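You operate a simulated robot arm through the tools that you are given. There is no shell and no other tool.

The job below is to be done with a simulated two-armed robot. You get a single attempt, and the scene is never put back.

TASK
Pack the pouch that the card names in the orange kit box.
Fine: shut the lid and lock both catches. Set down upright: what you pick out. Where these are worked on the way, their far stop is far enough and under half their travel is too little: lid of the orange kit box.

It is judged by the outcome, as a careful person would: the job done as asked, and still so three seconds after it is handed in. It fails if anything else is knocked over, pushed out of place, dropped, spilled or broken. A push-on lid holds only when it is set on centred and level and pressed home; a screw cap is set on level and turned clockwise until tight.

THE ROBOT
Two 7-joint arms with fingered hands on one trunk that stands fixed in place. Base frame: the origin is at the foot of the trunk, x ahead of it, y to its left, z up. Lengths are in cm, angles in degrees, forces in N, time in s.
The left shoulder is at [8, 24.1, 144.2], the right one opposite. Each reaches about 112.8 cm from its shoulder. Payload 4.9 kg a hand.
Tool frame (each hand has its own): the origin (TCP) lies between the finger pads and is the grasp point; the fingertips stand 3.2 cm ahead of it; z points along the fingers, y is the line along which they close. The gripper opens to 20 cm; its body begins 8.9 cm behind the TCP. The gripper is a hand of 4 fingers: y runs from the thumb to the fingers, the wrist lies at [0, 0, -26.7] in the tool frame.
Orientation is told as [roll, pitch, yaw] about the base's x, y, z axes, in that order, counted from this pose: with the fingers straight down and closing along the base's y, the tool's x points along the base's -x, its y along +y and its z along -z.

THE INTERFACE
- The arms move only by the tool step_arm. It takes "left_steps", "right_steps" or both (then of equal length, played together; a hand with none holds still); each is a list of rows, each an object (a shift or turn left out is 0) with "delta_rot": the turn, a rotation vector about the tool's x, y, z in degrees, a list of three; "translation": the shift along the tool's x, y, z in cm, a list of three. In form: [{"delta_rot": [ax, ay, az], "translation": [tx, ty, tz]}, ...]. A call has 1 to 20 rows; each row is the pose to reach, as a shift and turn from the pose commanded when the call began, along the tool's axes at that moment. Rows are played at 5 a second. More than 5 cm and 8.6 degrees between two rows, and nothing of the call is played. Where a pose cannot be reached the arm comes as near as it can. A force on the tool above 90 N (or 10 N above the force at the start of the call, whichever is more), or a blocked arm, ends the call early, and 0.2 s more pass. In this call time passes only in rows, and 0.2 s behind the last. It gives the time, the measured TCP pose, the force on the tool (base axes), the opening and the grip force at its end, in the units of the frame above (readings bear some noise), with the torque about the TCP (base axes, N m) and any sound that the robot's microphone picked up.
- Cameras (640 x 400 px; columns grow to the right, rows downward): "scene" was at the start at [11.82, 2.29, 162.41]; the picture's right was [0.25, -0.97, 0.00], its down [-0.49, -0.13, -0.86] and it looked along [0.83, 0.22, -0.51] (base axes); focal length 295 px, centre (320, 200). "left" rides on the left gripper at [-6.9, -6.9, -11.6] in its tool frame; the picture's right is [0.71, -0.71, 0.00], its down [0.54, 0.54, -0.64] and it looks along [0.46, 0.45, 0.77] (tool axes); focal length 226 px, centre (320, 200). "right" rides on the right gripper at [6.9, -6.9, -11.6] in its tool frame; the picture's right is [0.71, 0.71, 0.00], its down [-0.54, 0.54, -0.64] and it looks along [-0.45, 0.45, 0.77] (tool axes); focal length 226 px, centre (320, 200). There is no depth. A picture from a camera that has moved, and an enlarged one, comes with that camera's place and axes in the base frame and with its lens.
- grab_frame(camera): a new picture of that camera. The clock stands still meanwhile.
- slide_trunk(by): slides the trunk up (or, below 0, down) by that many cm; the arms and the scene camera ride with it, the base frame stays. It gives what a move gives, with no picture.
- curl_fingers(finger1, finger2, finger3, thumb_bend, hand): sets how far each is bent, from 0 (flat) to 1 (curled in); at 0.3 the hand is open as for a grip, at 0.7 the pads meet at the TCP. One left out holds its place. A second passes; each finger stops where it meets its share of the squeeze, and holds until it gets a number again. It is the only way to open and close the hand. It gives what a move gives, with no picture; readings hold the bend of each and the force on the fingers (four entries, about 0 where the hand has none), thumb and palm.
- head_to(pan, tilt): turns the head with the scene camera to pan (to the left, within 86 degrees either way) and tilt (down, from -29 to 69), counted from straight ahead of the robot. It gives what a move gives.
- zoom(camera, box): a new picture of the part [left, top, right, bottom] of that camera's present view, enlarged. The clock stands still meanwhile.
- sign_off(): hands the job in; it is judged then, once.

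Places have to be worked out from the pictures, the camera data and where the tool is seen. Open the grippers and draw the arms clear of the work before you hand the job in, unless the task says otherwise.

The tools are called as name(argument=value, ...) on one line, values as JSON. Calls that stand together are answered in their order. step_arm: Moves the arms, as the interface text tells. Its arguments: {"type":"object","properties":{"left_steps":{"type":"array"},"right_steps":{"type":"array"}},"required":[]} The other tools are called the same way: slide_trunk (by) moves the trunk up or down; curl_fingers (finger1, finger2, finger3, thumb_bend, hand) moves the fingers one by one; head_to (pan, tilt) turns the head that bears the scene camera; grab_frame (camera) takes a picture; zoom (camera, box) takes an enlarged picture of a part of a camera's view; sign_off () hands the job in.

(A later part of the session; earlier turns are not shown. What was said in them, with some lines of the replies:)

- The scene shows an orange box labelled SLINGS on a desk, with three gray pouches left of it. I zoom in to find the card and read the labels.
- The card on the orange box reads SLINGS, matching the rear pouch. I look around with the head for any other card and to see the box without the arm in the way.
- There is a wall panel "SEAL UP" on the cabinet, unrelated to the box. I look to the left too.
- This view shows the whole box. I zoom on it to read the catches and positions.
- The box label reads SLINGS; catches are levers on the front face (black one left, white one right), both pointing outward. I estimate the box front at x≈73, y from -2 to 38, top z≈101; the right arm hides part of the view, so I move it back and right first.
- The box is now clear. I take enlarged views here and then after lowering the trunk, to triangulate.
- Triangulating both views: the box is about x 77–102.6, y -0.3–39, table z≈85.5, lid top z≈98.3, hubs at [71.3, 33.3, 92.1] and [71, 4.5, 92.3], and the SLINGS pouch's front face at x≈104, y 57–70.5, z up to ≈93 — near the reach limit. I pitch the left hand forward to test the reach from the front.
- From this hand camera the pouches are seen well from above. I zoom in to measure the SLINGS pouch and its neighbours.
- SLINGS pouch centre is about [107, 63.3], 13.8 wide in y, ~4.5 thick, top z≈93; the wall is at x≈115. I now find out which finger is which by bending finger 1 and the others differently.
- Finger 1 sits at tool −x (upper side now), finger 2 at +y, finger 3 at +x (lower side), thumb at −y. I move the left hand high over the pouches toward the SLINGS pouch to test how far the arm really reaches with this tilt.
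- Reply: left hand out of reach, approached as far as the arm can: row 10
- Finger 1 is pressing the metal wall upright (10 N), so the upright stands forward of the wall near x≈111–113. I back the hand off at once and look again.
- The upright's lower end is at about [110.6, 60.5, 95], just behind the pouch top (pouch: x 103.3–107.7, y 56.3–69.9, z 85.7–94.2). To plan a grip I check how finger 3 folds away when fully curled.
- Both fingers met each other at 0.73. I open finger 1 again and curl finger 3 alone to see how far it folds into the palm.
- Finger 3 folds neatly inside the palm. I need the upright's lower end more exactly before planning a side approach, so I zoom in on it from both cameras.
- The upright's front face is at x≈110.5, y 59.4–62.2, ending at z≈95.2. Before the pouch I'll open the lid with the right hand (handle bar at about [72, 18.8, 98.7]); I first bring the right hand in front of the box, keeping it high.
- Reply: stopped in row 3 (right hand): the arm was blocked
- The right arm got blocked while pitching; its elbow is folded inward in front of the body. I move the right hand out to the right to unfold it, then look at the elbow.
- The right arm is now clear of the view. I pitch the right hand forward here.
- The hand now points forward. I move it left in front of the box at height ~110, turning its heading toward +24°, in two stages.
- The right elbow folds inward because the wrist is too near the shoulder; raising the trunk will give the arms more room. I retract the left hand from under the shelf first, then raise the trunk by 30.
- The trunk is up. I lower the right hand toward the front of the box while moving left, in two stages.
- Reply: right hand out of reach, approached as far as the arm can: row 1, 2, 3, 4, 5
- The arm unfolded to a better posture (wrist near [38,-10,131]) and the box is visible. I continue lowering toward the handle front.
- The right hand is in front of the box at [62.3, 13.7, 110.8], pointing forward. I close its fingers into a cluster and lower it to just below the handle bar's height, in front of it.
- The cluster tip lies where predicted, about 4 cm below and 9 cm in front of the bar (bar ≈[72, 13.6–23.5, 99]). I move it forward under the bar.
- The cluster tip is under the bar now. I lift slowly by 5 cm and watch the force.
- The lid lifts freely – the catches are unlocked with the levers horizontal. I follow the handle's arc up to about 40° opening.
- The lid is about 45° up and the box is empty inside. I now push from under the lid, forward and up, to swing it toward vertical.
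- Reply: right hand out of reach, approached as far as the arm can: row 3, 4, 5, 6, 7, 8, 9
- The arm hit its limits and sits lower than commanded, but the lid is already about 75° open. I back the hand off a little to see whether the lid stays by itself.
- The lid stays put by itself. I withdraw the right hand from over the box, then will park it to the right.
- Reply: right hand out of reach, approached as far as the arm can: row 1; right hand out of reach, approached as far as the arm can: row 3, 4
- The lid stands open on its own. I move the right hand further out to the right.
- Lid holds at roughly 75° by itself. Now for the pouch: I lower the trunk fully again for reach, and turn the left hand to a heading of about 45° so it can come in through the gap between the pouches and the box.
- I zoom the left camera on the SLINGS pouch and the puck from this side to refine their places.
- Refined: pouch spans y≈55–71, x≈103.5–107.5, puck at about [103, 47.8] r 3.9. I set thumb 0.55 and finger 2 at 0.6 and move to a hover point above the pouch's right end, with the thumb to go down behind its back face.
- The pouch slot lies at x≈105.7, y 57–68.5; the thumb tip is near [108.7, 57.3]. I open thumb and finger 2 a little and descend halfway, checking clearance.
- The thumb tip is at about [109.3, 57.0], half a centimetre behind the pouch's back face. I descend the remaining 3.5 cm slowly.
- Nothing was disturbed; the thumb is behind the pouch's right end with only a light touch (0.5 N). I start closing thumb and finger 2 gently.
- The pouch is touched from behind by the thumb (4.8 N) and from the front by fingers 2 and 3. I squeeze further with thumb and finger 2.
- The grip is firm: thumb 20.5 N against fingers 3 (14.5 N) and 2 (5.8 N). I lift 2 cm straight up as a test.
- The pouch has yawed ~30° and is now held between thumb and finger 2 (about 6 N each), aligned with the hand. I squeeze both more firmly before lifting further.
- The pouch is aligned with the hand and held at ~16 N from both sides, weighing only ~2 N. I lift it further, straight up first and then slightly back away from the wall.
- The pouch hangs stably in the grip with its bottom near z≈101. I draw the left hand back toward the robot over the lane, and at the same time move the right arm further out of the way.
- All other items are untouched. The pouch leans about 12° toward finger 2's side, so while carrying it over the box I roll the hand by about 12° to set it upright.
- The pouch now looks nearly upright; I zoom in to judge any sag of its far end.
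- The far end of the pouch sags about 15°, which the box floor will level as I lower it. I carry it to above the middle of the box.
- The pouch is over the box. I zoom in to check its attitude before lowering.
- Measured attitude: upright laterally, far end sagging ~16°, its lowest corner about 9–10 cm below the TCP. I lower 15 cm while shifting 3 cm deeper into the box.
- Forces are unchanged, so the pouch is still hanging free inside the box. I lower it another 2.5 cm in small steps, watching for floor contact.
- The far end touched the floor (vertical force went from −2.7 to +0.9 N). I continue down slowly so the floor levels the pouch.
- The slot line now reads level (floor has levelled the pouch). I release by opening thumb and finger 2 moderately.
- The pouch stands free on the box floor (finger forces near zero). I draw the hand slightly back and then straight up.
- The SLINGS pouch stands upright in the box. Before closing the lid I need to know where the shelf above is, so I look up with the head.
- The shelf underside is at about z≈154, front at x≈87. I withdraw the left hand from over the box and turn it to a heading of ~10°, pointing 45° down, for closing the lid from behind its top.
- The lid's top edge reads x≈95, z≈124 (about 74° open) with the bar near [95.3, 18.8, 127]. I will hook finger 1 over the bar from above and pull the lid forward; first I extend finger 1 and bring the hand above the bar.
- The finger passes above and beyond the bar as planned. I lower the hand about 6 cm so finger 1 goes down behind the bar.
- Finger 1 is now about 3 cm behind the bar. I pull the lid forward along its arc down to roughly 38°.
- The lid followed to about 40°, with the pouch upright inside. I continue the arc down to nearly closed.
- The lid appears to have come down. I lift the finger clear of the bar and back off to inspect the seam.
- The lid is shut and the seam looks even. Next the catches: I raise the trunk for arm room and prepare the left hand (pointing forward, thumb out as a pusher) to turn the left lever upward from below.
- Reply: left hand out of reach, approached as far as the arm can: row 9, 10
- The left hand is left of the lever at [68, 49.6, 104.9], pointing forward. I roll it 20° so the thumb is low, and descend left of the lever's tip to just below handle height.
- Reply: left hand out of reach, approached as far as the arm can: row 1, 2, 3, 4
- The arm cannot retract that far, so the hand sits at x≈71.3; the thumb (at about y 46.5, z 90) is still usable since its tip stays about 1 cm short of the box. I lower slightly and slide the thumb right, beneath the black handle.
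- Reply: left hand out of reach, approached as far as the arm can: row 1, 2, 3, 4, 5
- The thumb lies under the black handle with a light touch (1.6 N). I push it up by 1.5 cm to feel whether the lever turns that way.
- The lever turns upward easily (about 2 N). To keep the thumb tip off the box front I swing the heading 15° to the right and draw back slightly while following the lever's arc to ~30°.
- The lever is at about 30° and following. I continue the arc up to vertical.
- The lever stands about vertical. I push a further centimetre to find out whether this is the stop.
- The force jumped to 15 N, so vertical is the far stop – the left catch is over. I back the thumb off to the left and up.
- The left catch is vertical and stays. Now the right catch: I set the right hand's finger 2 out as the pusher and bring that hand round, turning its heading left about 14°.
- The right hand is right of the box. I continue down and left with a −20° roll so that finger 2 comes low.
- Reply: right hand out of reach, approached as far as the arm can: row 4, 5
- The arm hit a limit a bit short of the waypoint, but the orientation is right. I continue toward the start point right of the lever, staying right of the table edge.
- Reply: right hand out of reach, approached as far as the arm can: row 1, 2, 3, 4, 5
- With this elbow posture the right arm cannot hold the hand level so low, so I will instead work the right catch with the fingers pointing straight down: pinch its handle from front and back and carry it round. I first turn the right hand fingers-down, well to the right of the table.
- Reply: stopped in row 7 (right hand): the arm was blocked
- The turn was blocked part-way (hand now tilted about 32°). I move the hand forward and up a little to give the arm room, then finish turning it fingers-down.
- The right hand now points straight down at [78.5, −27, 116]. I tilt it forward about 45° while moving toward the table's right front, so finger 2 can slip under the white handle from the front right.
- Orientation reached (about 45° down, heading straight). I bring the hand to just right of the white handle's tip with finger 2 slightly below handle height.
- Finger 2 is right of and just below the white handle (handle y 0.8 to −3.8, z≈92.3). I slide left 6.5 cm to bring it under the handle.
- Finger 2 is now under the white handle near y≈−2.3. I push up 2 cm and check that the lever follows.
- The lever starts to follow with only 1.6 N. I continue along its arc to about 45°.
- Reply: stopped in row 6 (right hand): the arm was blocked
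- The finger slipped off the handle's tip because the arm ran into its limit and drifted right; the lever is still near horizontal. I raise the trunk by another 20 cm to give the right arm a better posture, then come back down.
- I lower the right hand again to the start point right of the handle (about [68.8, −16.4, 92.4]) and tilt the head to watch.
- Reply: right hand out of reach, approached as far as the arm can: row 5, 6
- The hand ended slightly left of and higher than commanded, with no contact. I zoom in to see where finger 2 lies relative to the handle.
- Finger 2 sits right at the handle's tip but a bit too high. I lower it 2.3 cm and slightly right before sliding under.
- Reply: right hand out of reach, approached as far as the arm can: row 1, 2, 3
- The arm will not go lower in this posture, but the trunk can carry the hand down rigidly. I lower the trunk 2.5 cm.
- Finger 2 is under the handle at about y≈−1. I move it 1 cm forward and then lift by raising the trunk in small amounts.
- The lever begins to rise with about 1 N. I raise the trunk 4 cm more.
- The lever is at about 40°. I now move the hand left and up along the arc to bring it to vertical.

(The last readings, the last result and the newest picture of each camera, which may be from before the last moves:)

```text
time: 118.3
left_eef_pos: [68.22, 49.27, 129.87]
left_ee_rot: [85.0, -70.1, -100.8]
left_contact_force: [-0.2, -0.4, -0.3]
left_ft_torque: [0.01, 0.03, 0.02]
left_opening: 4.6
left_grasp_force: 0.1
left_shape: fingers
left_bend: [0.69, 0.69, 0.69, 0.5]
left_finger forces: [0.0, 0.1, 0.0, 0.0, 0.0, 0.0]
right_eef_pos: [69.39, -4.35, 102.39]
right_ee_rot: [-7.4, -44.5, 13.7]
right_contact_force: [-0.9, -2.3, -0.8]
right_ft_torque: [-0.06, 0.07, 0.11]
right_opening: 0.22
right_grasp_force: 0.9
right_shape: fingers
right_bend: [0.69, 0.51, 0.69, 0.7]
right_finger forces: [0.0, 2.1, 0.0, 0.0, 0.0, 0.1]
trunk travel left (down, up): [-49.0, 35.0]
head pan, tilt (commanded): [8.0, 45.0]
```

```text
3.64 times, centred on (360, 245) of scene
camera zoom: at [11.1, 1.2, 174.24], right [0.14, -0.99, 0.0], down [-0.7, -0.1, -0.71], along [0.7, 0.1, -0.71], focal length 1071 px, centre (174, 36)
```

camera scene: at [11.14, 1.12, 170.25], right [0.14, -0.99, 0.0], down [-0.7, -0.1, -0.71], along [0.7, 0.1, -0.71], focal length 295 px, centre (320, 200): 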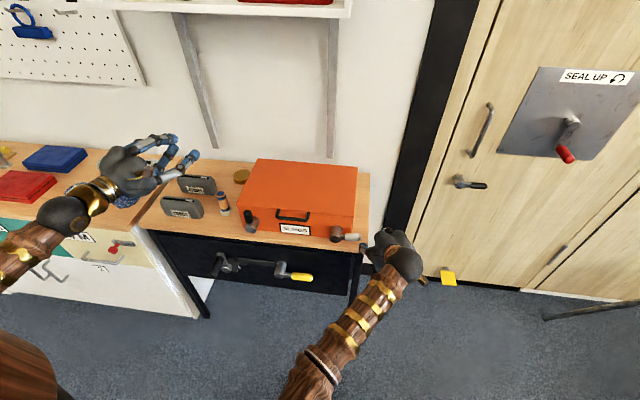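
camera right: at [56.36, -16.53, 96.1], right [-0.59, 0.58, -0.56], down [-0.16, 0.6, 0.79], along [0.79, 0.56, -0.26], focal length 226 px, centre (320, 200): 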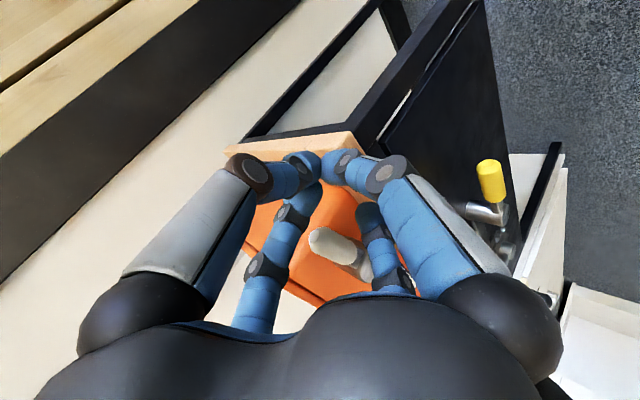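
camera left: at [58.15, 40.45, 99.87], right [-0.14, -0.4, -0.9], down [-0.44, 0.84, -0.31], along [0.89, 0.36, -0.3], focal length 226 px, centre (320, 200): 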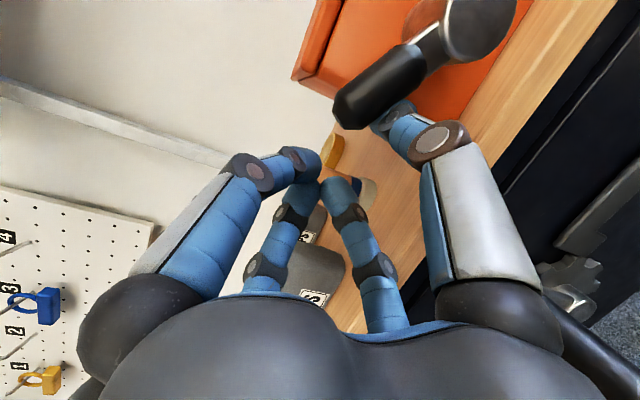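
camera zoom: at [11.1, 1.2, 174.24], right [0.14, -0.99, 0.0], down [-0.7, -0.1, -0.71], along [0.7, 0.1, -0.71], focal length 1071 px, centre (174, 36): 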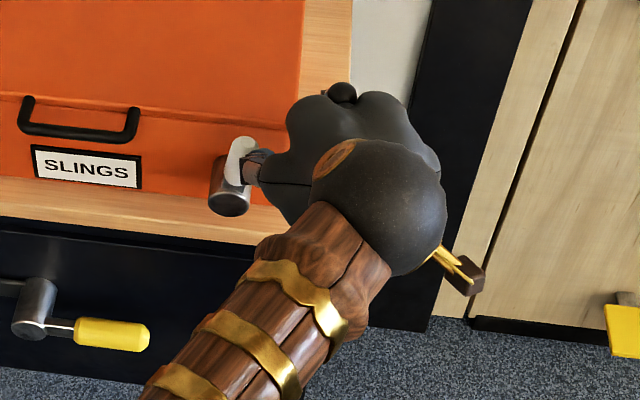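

The white lever is nearly vertical. I push further left in small steps until I feel the stop.

step_arm(right_steps=[{"translation": [-0.15, 0.5, 0]}, {"translation": [-0.25, 1.0, 0]}])

zoom(camera="scene", box=[280, 190, 440, 300])

```text
time: 119.0
left_eef_pos: [68.25, 49.31, 129.98]
left_ee_rot: [84.9, -70.1, -100.8]
left_contact_force: [-0.6, -0.5, 0.6]
left_ft_torque: [-0.01, 0.01, 0.02]
left_opening: 4.61
left_grasp_force: 0.0
left_shape: fingers
left_bend: [0.69, 0.69, 0.69, 0.5]
left_finger forces: [0.0, 0.1, 0.0, 0.0, 0.0, 0.0]
right_eef_pos: [69.48, -3.38, 102.49]
right_ee_rot: [-7.4, -44.5, 13.7]
right_contact_force: [-1.5, -0.5, -0.5]
right_ft_torque: [-0.06, 0.01, 0.06]
right_opening: 0.22
right_grasp_force: 0.9
right_shape: fingers
right_bend: [0.69, 0.51, 0.69, 0.7]
right_finger forces: [0.0, 1.8, 0.0, 0.0, 0.0, 0.0]
trunk travel left (down, up): [-49.0, 35.0]
head pan, tilt (commanded): [8.0, 45.0]
```

```text
3.64 times, centred on (360, 245) of scene
camera zoom: at [11.1, 1.2, 174.25], right [0.14, -0.99, 0.0], down [-0.7, -0.1, -0.71], along [0.7, 0.1, -0.71], focal length 1071 px, centre (174, 36)
```

zoom: 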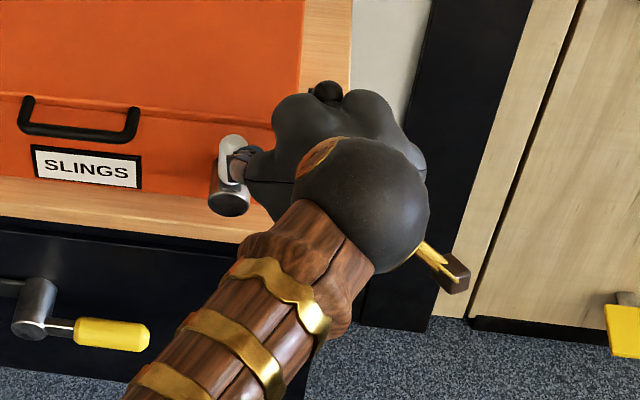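

The force is still low, so I keep pushing left a bit further.

step_arm(right_steps=[{"translation": [-0.1, 0.4, 0]}, {"translation": [-0.2, 0.8, 0]}])

zoom(camera="scene", box=[280, 190, 440, 300])

```text
time: 119.5
left_eef_pos: [68.26, 49.18, 130.01]
left_ee_rot: [84.9, -70.1, -100.8]
left_contact_force: [-0.4, -0.4, 0.4]
left_ft_torque: [0.01, 0.0, -0.03]
left_opening: 4.62
left_grasp_force: 0.0
left_shape: fingers
left_bend: [0.69, 0.69, 0.69, 0.5]
left_finger forces: [0.0, 0.0, 0.1, 0.0, 0.1, 0.1]
right_eef_pos: [69.4, -2.96, 102.55]
right_ee_rot: [-7.4, -44.5, 13.5]
right_contact_force: [-1.6, -3.5, -0.8]
right_ft_torque: [-0.12, 0.07, 0.04]
right_opening: 0.24
right_grasp_force: 2.0
right_shape: fingers
right_bend: [0.69, 0.52, 0.69, 0.7]
right_finger forces: [0.1, 3.8, 0.0, 0.0, 0.1, 0.0]
trunk travel left (down, up): [-49.0, 35.0]
head pan, tilt (commanded): [8.0, 45.0]
```

```text
3.64 times, centred on (360, 245) of scene
camera zoom: at [11.1, 1.12, 174.25], right [0.14, -0.99, 0.0], down [-0.7, -0.1, -0.71], along [0.7, 0.1, -0.71], focal length 1071 px, centre (174, 36)
```

zoom: 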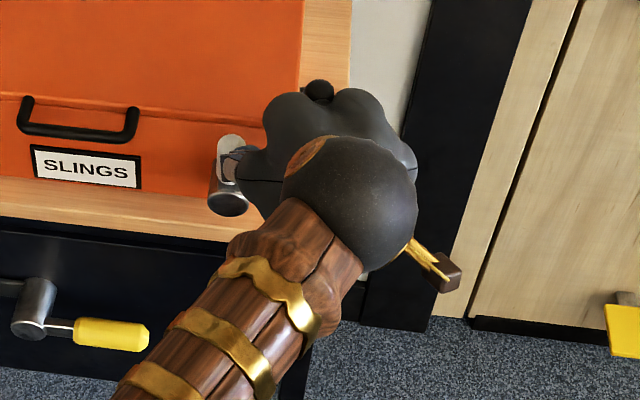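

The force rises (3.8 N). I push slightly more to confirm it is the stop.

step_arm(right_steps=[{"translation": [-0.1, 0.4, 0]}, {"translation": [-0.2, 0.8, 0]}])

zoom(camera="scene", box=[230, 180, 400, 290])

```text
time: 120.2
left_eef_pos: [68.25, 49.21, 129.91]
left_ee_rot: [85.0, -69.9, -100.8]
left_contact_force: [-0.5, -0.2, -0.7]
left_ft_torque: [0.04, 0.0, 0.01]
left_opening: 4.62
left_grasp_force: 0.1
left_shape: fingers
left_bend: [0.69, 0.69, 0.69, 0.5]
left_finger forces: [0.0, 0.0, 0.0, 0.1, 0.0, 0.1]
right_eef_pos: [69.32, -1.89, 102.87]
right_ee_rot: [-7.3, -44.4, 13.6]
right_contact_force: [-3.8, -6.4, -0.3]
right_ft_torque: [-0.21, 0.14, 0.11]
right_opening: 0.25
right_grasp_force: 3.7
right_shape: fingers
right_bend: [0.69, 0.54, 0.69, 0.7]
right_finger forces: [0.0, 8.0, 0.1, 0.0, 0.0, 0.0]
trunk travel left (down, up): [-49.0, 35.0]
head pan, tilt (commanded): [8.0, 45.0]
```

```text
3.64 times, centred on (315, 235) of scene
camera zoom: at [11.06, 1.05, 174.25], right [0.14, -0.99, 0.0], down [-0.7, -0.1, -0.71], along [0.7, 0.1, -0.71], focal length 1071 px, centre (338, 73)
```

zoom: 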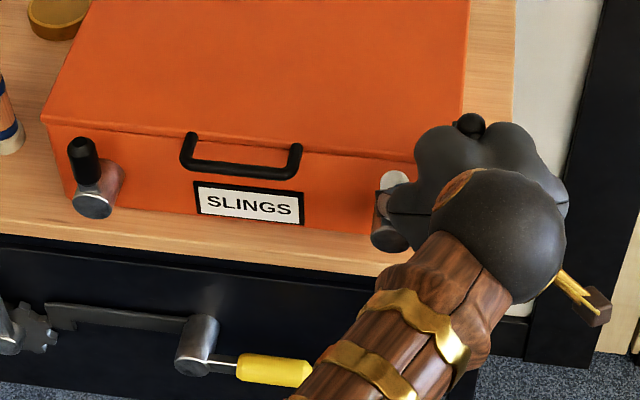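

At 8 N the lever has stopped upright. I back the right hand off to the right and view both catches.

step_arm(right_steps=[{"translation": [0.4, -2.4, -0.1]}, {"translation": [0.8, -4.9, -0.2]}, {"translation": [0.5, -8.5, -1.5]}, {"translation": [0.0, -12.5, -3]}])

grab_frame(camera="scene")

zoom(camera="scene", box=[220, 140, 400, 270])

```text
time: 121.2
left_eef_pos: [68.4, 49.15, 129.95]
left_ee_rot: [84.7, -70.1, -100.6]
left_contact_force: [-0.7, -0.7, 0.4]
left_ft_torque: [0.0, 0.02, 0.07]
left_opening: 4.61
left_grasp_force: 0.1
left_shape: fingers
left_bend: [0.69, 0.69, 0.69, 0.5]
left_finger forces: [0.0, 0.0, 0.0, 0.0, 0.0, 0.0]
right_eef_pos: [69.3, -13.97, 105.88]
right_ee_rot: [-7.2, -44.6, 13.8]
right_contact_force: [0.8, -0.3, -0.1]
right_ft_torque: [-0.01, -0.01, 0.01]
right_opening: 0.24
right_grasp_force: 0.0
right_shape: fingers
right_bend: [0.69, 0.5, 0.69, 0.7]
right_finger forces: [0.1, 0.0, 0.0, 0.0, 0.0, 0.0]
trunk travel left (down, up): [-49.0, 35.0]
head pan, tilt (commanded): [8.0, 45.0]
```

```text
taken
camera scene: at [11.24, 1.05, 174.24], right [0.14, -0.99, 0.0], down [-0.7, -0.1, -0.71], along [0.7, 0.1, -0.71], focal length 295 px, centre (320, 200)
```

scene: 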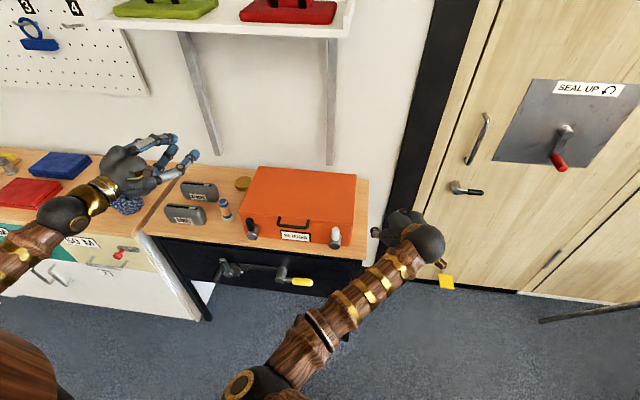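

```text
3.08 times, centred on (310, 205) of scene
camera zoom: at [11.24, 1.05, 174.24], right [0.14, -0.99, 0.0], down [-0.7, -0.1, -0.71], along [0.7, 0.1, -0.71], focal length 906 px, centre (351, 185)
```

zoom: 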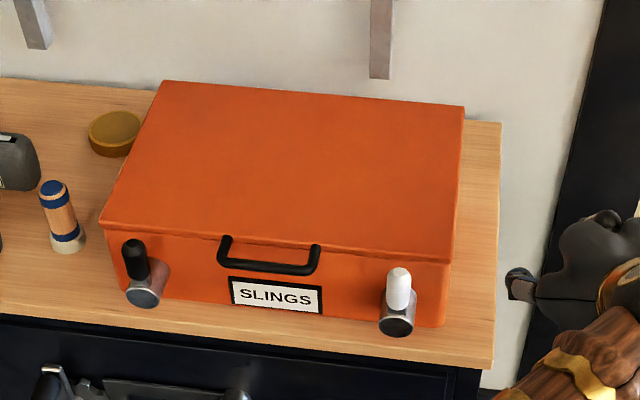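

Both levers stand upright at their stops and the box has not moved. I zoom in closely on the seam and both catches to check.

zoom(camera="scene", box=[235, 200, 355, 260])

zoom(camera="scene", box=[150, 165, 270, 245])

grab_frame(camera="right")

```text
5.33 times, centred on (295, 230) of scene
camera zoom: at [11.24, 1.05, 174.24], right [0.14, -0.99, 0.0], down [-0.7, -0.1, -0.71], along [0.7, 0.1, -0.71], focal length 1571 px, centre (453, 40)
```

zoom: 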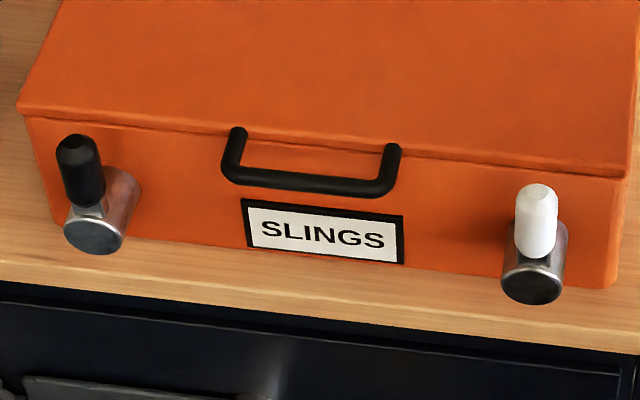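

```text
5.00 times, centred on (210, 205) of scene
camera zoom: at [11.24, 1.05, 174.24], right [0.14, -0.99, 0.0], down [-0.7, -0.1, -0.71], along [0.7, 0.1, -0.71], focal length 1473 px, centre (870, 175)
```

zoom: 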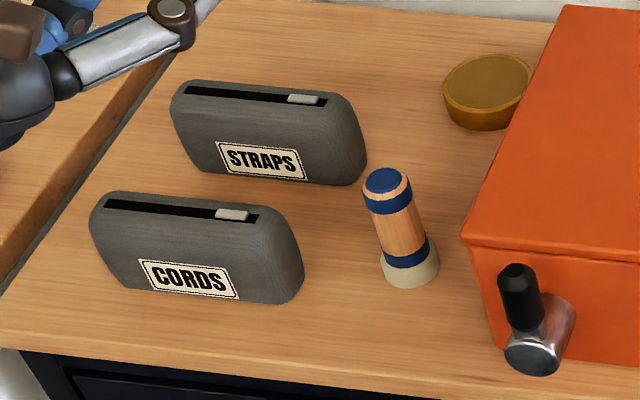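

```text
taken
camera right: at [57.4, -22.38, 109.9], right [-0.6, 0.58, -0.56], down [-0.16, 0.6, 0.79], along [0.79, 0.56, -0.26], focal length 226 px, centre (320, 200)
```

right: 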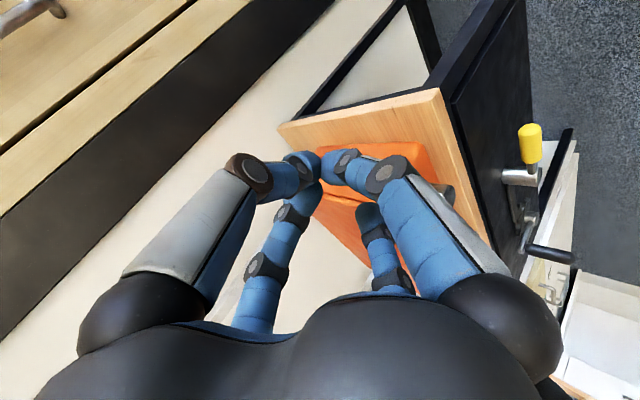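

The lid is evenly shut, both levers stand slightly past vertical at their stops, and the other items are where they were. I now draw both arms clear of the work.

step_arm(left_steps=[{"translation": [-0.23, 1.84, -0.5]}, {"translation": [-0.47, 3.68, -1.0]}, {"translation": [-0.7, 5.5, -1.5]}, {"translation": [-0.93, 7.35, -2.0]}, {"translation": [-1.16, 9.2, -2.45]}, {"translation": [-1.4, 11.0, -2.9]}, {"translation": [-1.63, 12.87, -3.43]}], right_steps=[{"translation": [-0.7, -3.6, -1.9]}, {"translation": [-1.4, -7.3, -3.7]}, {"translation": [-2.1, -11, -5.6]}, {"translation": [-2.9, -14.6, -7.5]}, {"translation": [-3.6, -18.3, -9.3]}, {"translation": [-4.3, -22, -11.2]}, {"translation": [-5.0, -25.6, -13.05]}])

grab_frame(camera="scene")

```text
time: 122.8
left_eef_pos: [68.23, 60.85, 135.8]
left_ee_rot: [84.7, -70.1, -100.8]
left_contact_force: [0.6, 0.5, 0.0]
left_ft_torque: [0.02, -0.01, 0.03]
left_opening: 4.62
left_grasp_force: 0.1
left_shape: fingers
left_bend: [0.69, 0.69, 0.69, 0.5]
left_finger forces: [0.1, 0.1, 0.0, 0.0, 0.0, 0.0]
right_eef_pos: [67.09, -39.49, 121.33]
right_ee_rot: [-7.2, -44.5, 13.8]
right_contact_force: [0.1, -1.0, 0.3]
right_ft_torque: [0.06, 0.01, -0.01]
right_opening: 0.22
right_grasp_force: 0.1
right_shape: fingers
right_bend: [0.69, 0.5, 0.69, 0.7]
right_finger forces: [0.1, 0.0, 0.0, 0.0, 0.1, 0.1]
trunk travel left (down, up): [-49.0, 35.0]
head pan, tilt (commanded): [8.0, 45.0]
```

```text
taken
camera scene: at [11.21, 0.95, 174.23], right [0.14, -0.99, 0.0], down [-0.7, -0.1, -0.71], along [0.7, 0.1, -0.71], focal length 295 px, centre (320, 200)
```

scene: 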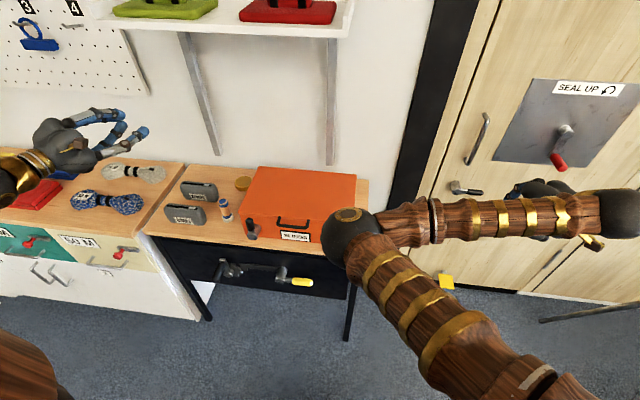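

Both arms are clear (the right elbow only occludes the view). I open both grippers and take a final look.

curl_fingers(hand="left", finger1=0.3, finger2=0.3, finger3=0.3, thumb_bend=0.3)

curl_fingers(hand="right", finger1=0.3, finger2=0.3, finger3=0.3, thumb_bend=0.3)

step_arm(right_steps=[{"translation": [-1, -4, -1]}, {"translation": [-2, -8, -2]}, {"translation": [-3, -12, -3]}, {"translation": [-4, -16, -4]}])

head_to(pan=20, tilt=42)

grab_frame(camera="scene")

zoom(camera="scene", box=[220, 140, 440, 280])

```text
time: 123.8
left_eef_pos: [68.11, 60.96, 135.82]
left_ee_rot: [84.8, -70.1, -100.8]
left_contact_force: [-0.1, -0.2, -0.1]
left_ft_torque: [-0.01, 0.01, 0.0]
left_opening: 13.97
left_grasp_force: 0.1
left_shape: fingers
left_bend: [0.3, 0.3, 0.3, 0.3]
left_finger forces: [0.1, 0.1, 0.0, 0.0, 0.0, 0.1]
right_eef_pos: [67.1, -39.35, 121.29]
right_ee_rot: [-7.3, -44.4, 13.7]
right_contact_force: [0.5, 0.5, 0.0]
right_ft_torque: [0.0, 0.0, -0.03]
right_opening: 0.2
right_grasp_force: 0.0
right_shape: fingers
right_bend: [0.69, 0.5, 0.69, 0.7]
right_finger forces: [0.0, 0.0, 0.1, 0.0, 0.0, 0.0]
trunk travel left (down, up): [-49.0, 35.0]
head pan, tilt (commanded): [8.0, 45.0]
```

```text
time: 124.8
left_eef_pos: [68.26, 61.08, 135.84]
left_ee_rot: [84.9, -70.1, -100.7]
left_contact_force: [-0.1, 0.1, 0.9]
left_ft_torque: [-0.02, -0.04, -0.01]
left_opening: 13.97
left_grasp_force: 0.1
left_shape: fingers
left_bend: [0.3, 0.3, 0.3, 0.3]
left_finger forces: [0.0, 0.0, 0.0, 0.0, 0.1, 0.0]
right_eef_pos: [67.16, -39.42, 121.25]
right_ee_rot: [-7.2, -44.5, 13.7]
right_contact_force: [0.1, -0.1, 0.0]
right_ft_torque: [-0.01, 0.03, 0.01]
right_opening: 14.01
right_grasp_force: 0.0
right_shape: fingers
right_bend: [0.3, 0.3, 0.3, 0.3]
right_finger forces: [0.1, 0.0, 0.1, 0.0, 0.0, 0.1]
trunk travel left (down, up): [-49.0, 35.0]
head pan, tilt (commanded): [8.0, 45.0]
```

```text
time: 125.8
left_eef_pos: [68.1, 60.92, 135.95]
left_ee_rot: [84.8, -70.1, -100.7]
left_contact_force: [-0.3, 0.2, 0.8]
left_ft_torque: [0.03, 0.03, 0.01]
left_opening: 13.98
left_grasp_force: 0.0
left_shape: fingers
left_bend: [0.3, 0.3, 0.3, 0.3]
left_finger forces: [0.0, 0.0, 0.0, 0.0, 0.0, 0.1]
right_eef_pos: [69.39, -54.61, 127.93]
right_ee_rot: [-7.2, -44.4, 13.6]
right_contact_force: [0.6, 0.0, -0.4]
right_ft_torque: [0.02, -0.02, -0.02]
right_opening: 13.98
right_grasp_force: 0.2
right_shape: fingers
right_bend: [0.3, 0.3, 0.3, 0.3]
right_finger forces: [0.1, 0.0, 0.0, 0.0, 0.1, 0.0]
trunk travel left (down, up): [-49.0, 35.0]
head pan, tilt (commanded): [8.0, 45.0]
```

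```text
time: 126.5
left_eef_pos: [68.18, 60.99, 135.88]
left_ee_rot: [84.9, -70.1, -100.6]
left_contact_force: [0.0, -0.2, 0.3]
left_ft_torque: [-0.02, -0.01, -0.01]
left_opening: 13.97
left_grasp_force: 0.0
left_shape: fingers
left_bend: [0.3, 0.3, 0.3, 0.3]
left_finger forces: [0.0, 0.0, 0.0, 0.0, 0.1, 0.0]
right_eef_pos: [69.34, -54.61, 128.1]
right_ee_rot: [-7.2, -44.5, 13.5]
right_contact_force: [-0.3, -0.3, -0.2]
right_ft_torque: [-0.04, 0.03, -0.01]
right_opening: 14.0
right_grasp_force: 0.1
right_shape: fingers
right_bend: [0.3, 0.3, 0.3, 0.3]
right_finger forces: [0.0, 0.0, 0.0, 0.0, 0.1, 0.0]
trunk travel left (down, up): [-49.0, 35.0]
head pan, tilt (commanded): [20.0, 42.0]
```

```text
taken
camera scene: at [10.95, 2.81, 174.68], right [0.34, -0.94, 0.0], down [-0.63, -0.23, -0.74], along [0.7, 0.25, -0.67], focal length 295 px, centre (320, 200)
```

scene: 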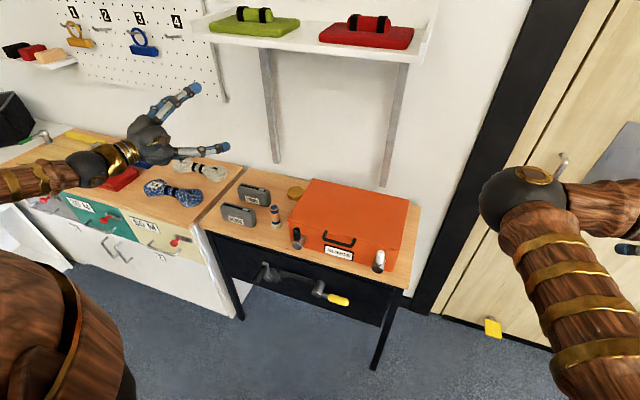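

```text
2.86 times, centred on (330, 210) of scene
camera zoom: at [10.95, 2.81, 174.68], right [0.34, -0.94, 0.0], down [-0.63, -0.23, -0.74], along [0.7, 0.25, -0.67], focal length 842 px, centre (291, 171)
```

zoom: 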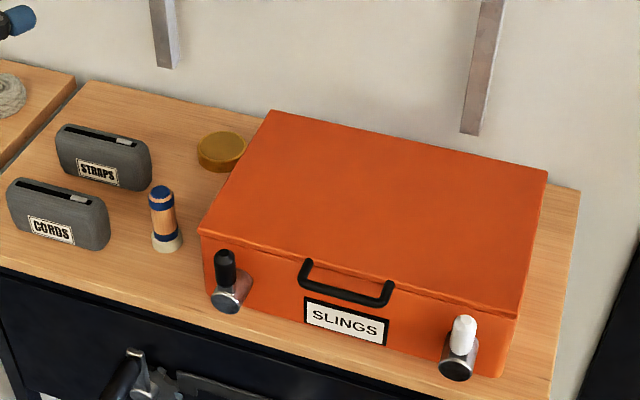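

The SLINGS pouch is packed upright, the lid is shut, both catch levers are at their upper stops, everything else is in place, and both arms are clear with open hands. I hand the job in.

sign_off()

```text
The job is handed in.
```

I packed the SLINGS pouch in the orange kit box, shut the lid and turned both catches to lock, then handed the job in.

- **Pouch:** The card on the box reads SLINGS. That pouch stood upright on the box floor when I let go of it and still looked upright as the lid came down.
- **Lid:** It opened to about 75° and stayed there by itself while I packed. It is now closed with an even seam.
- **Catches:** Both levers started horizontal, with the lid free to lift. I turned each one up until it met a firm stop, just past vertical. I took that as locked but did not tug the lid to check.
- **Everything else:** The last pictures show the other pouches, the wooden cylinder, the puck and the box where they started. While testing my reach, one finger pressed on the metal wall upright with about 10 N. It touched nothing else there and I backed off at once.

Both hands are open and both arms are clear of the table.
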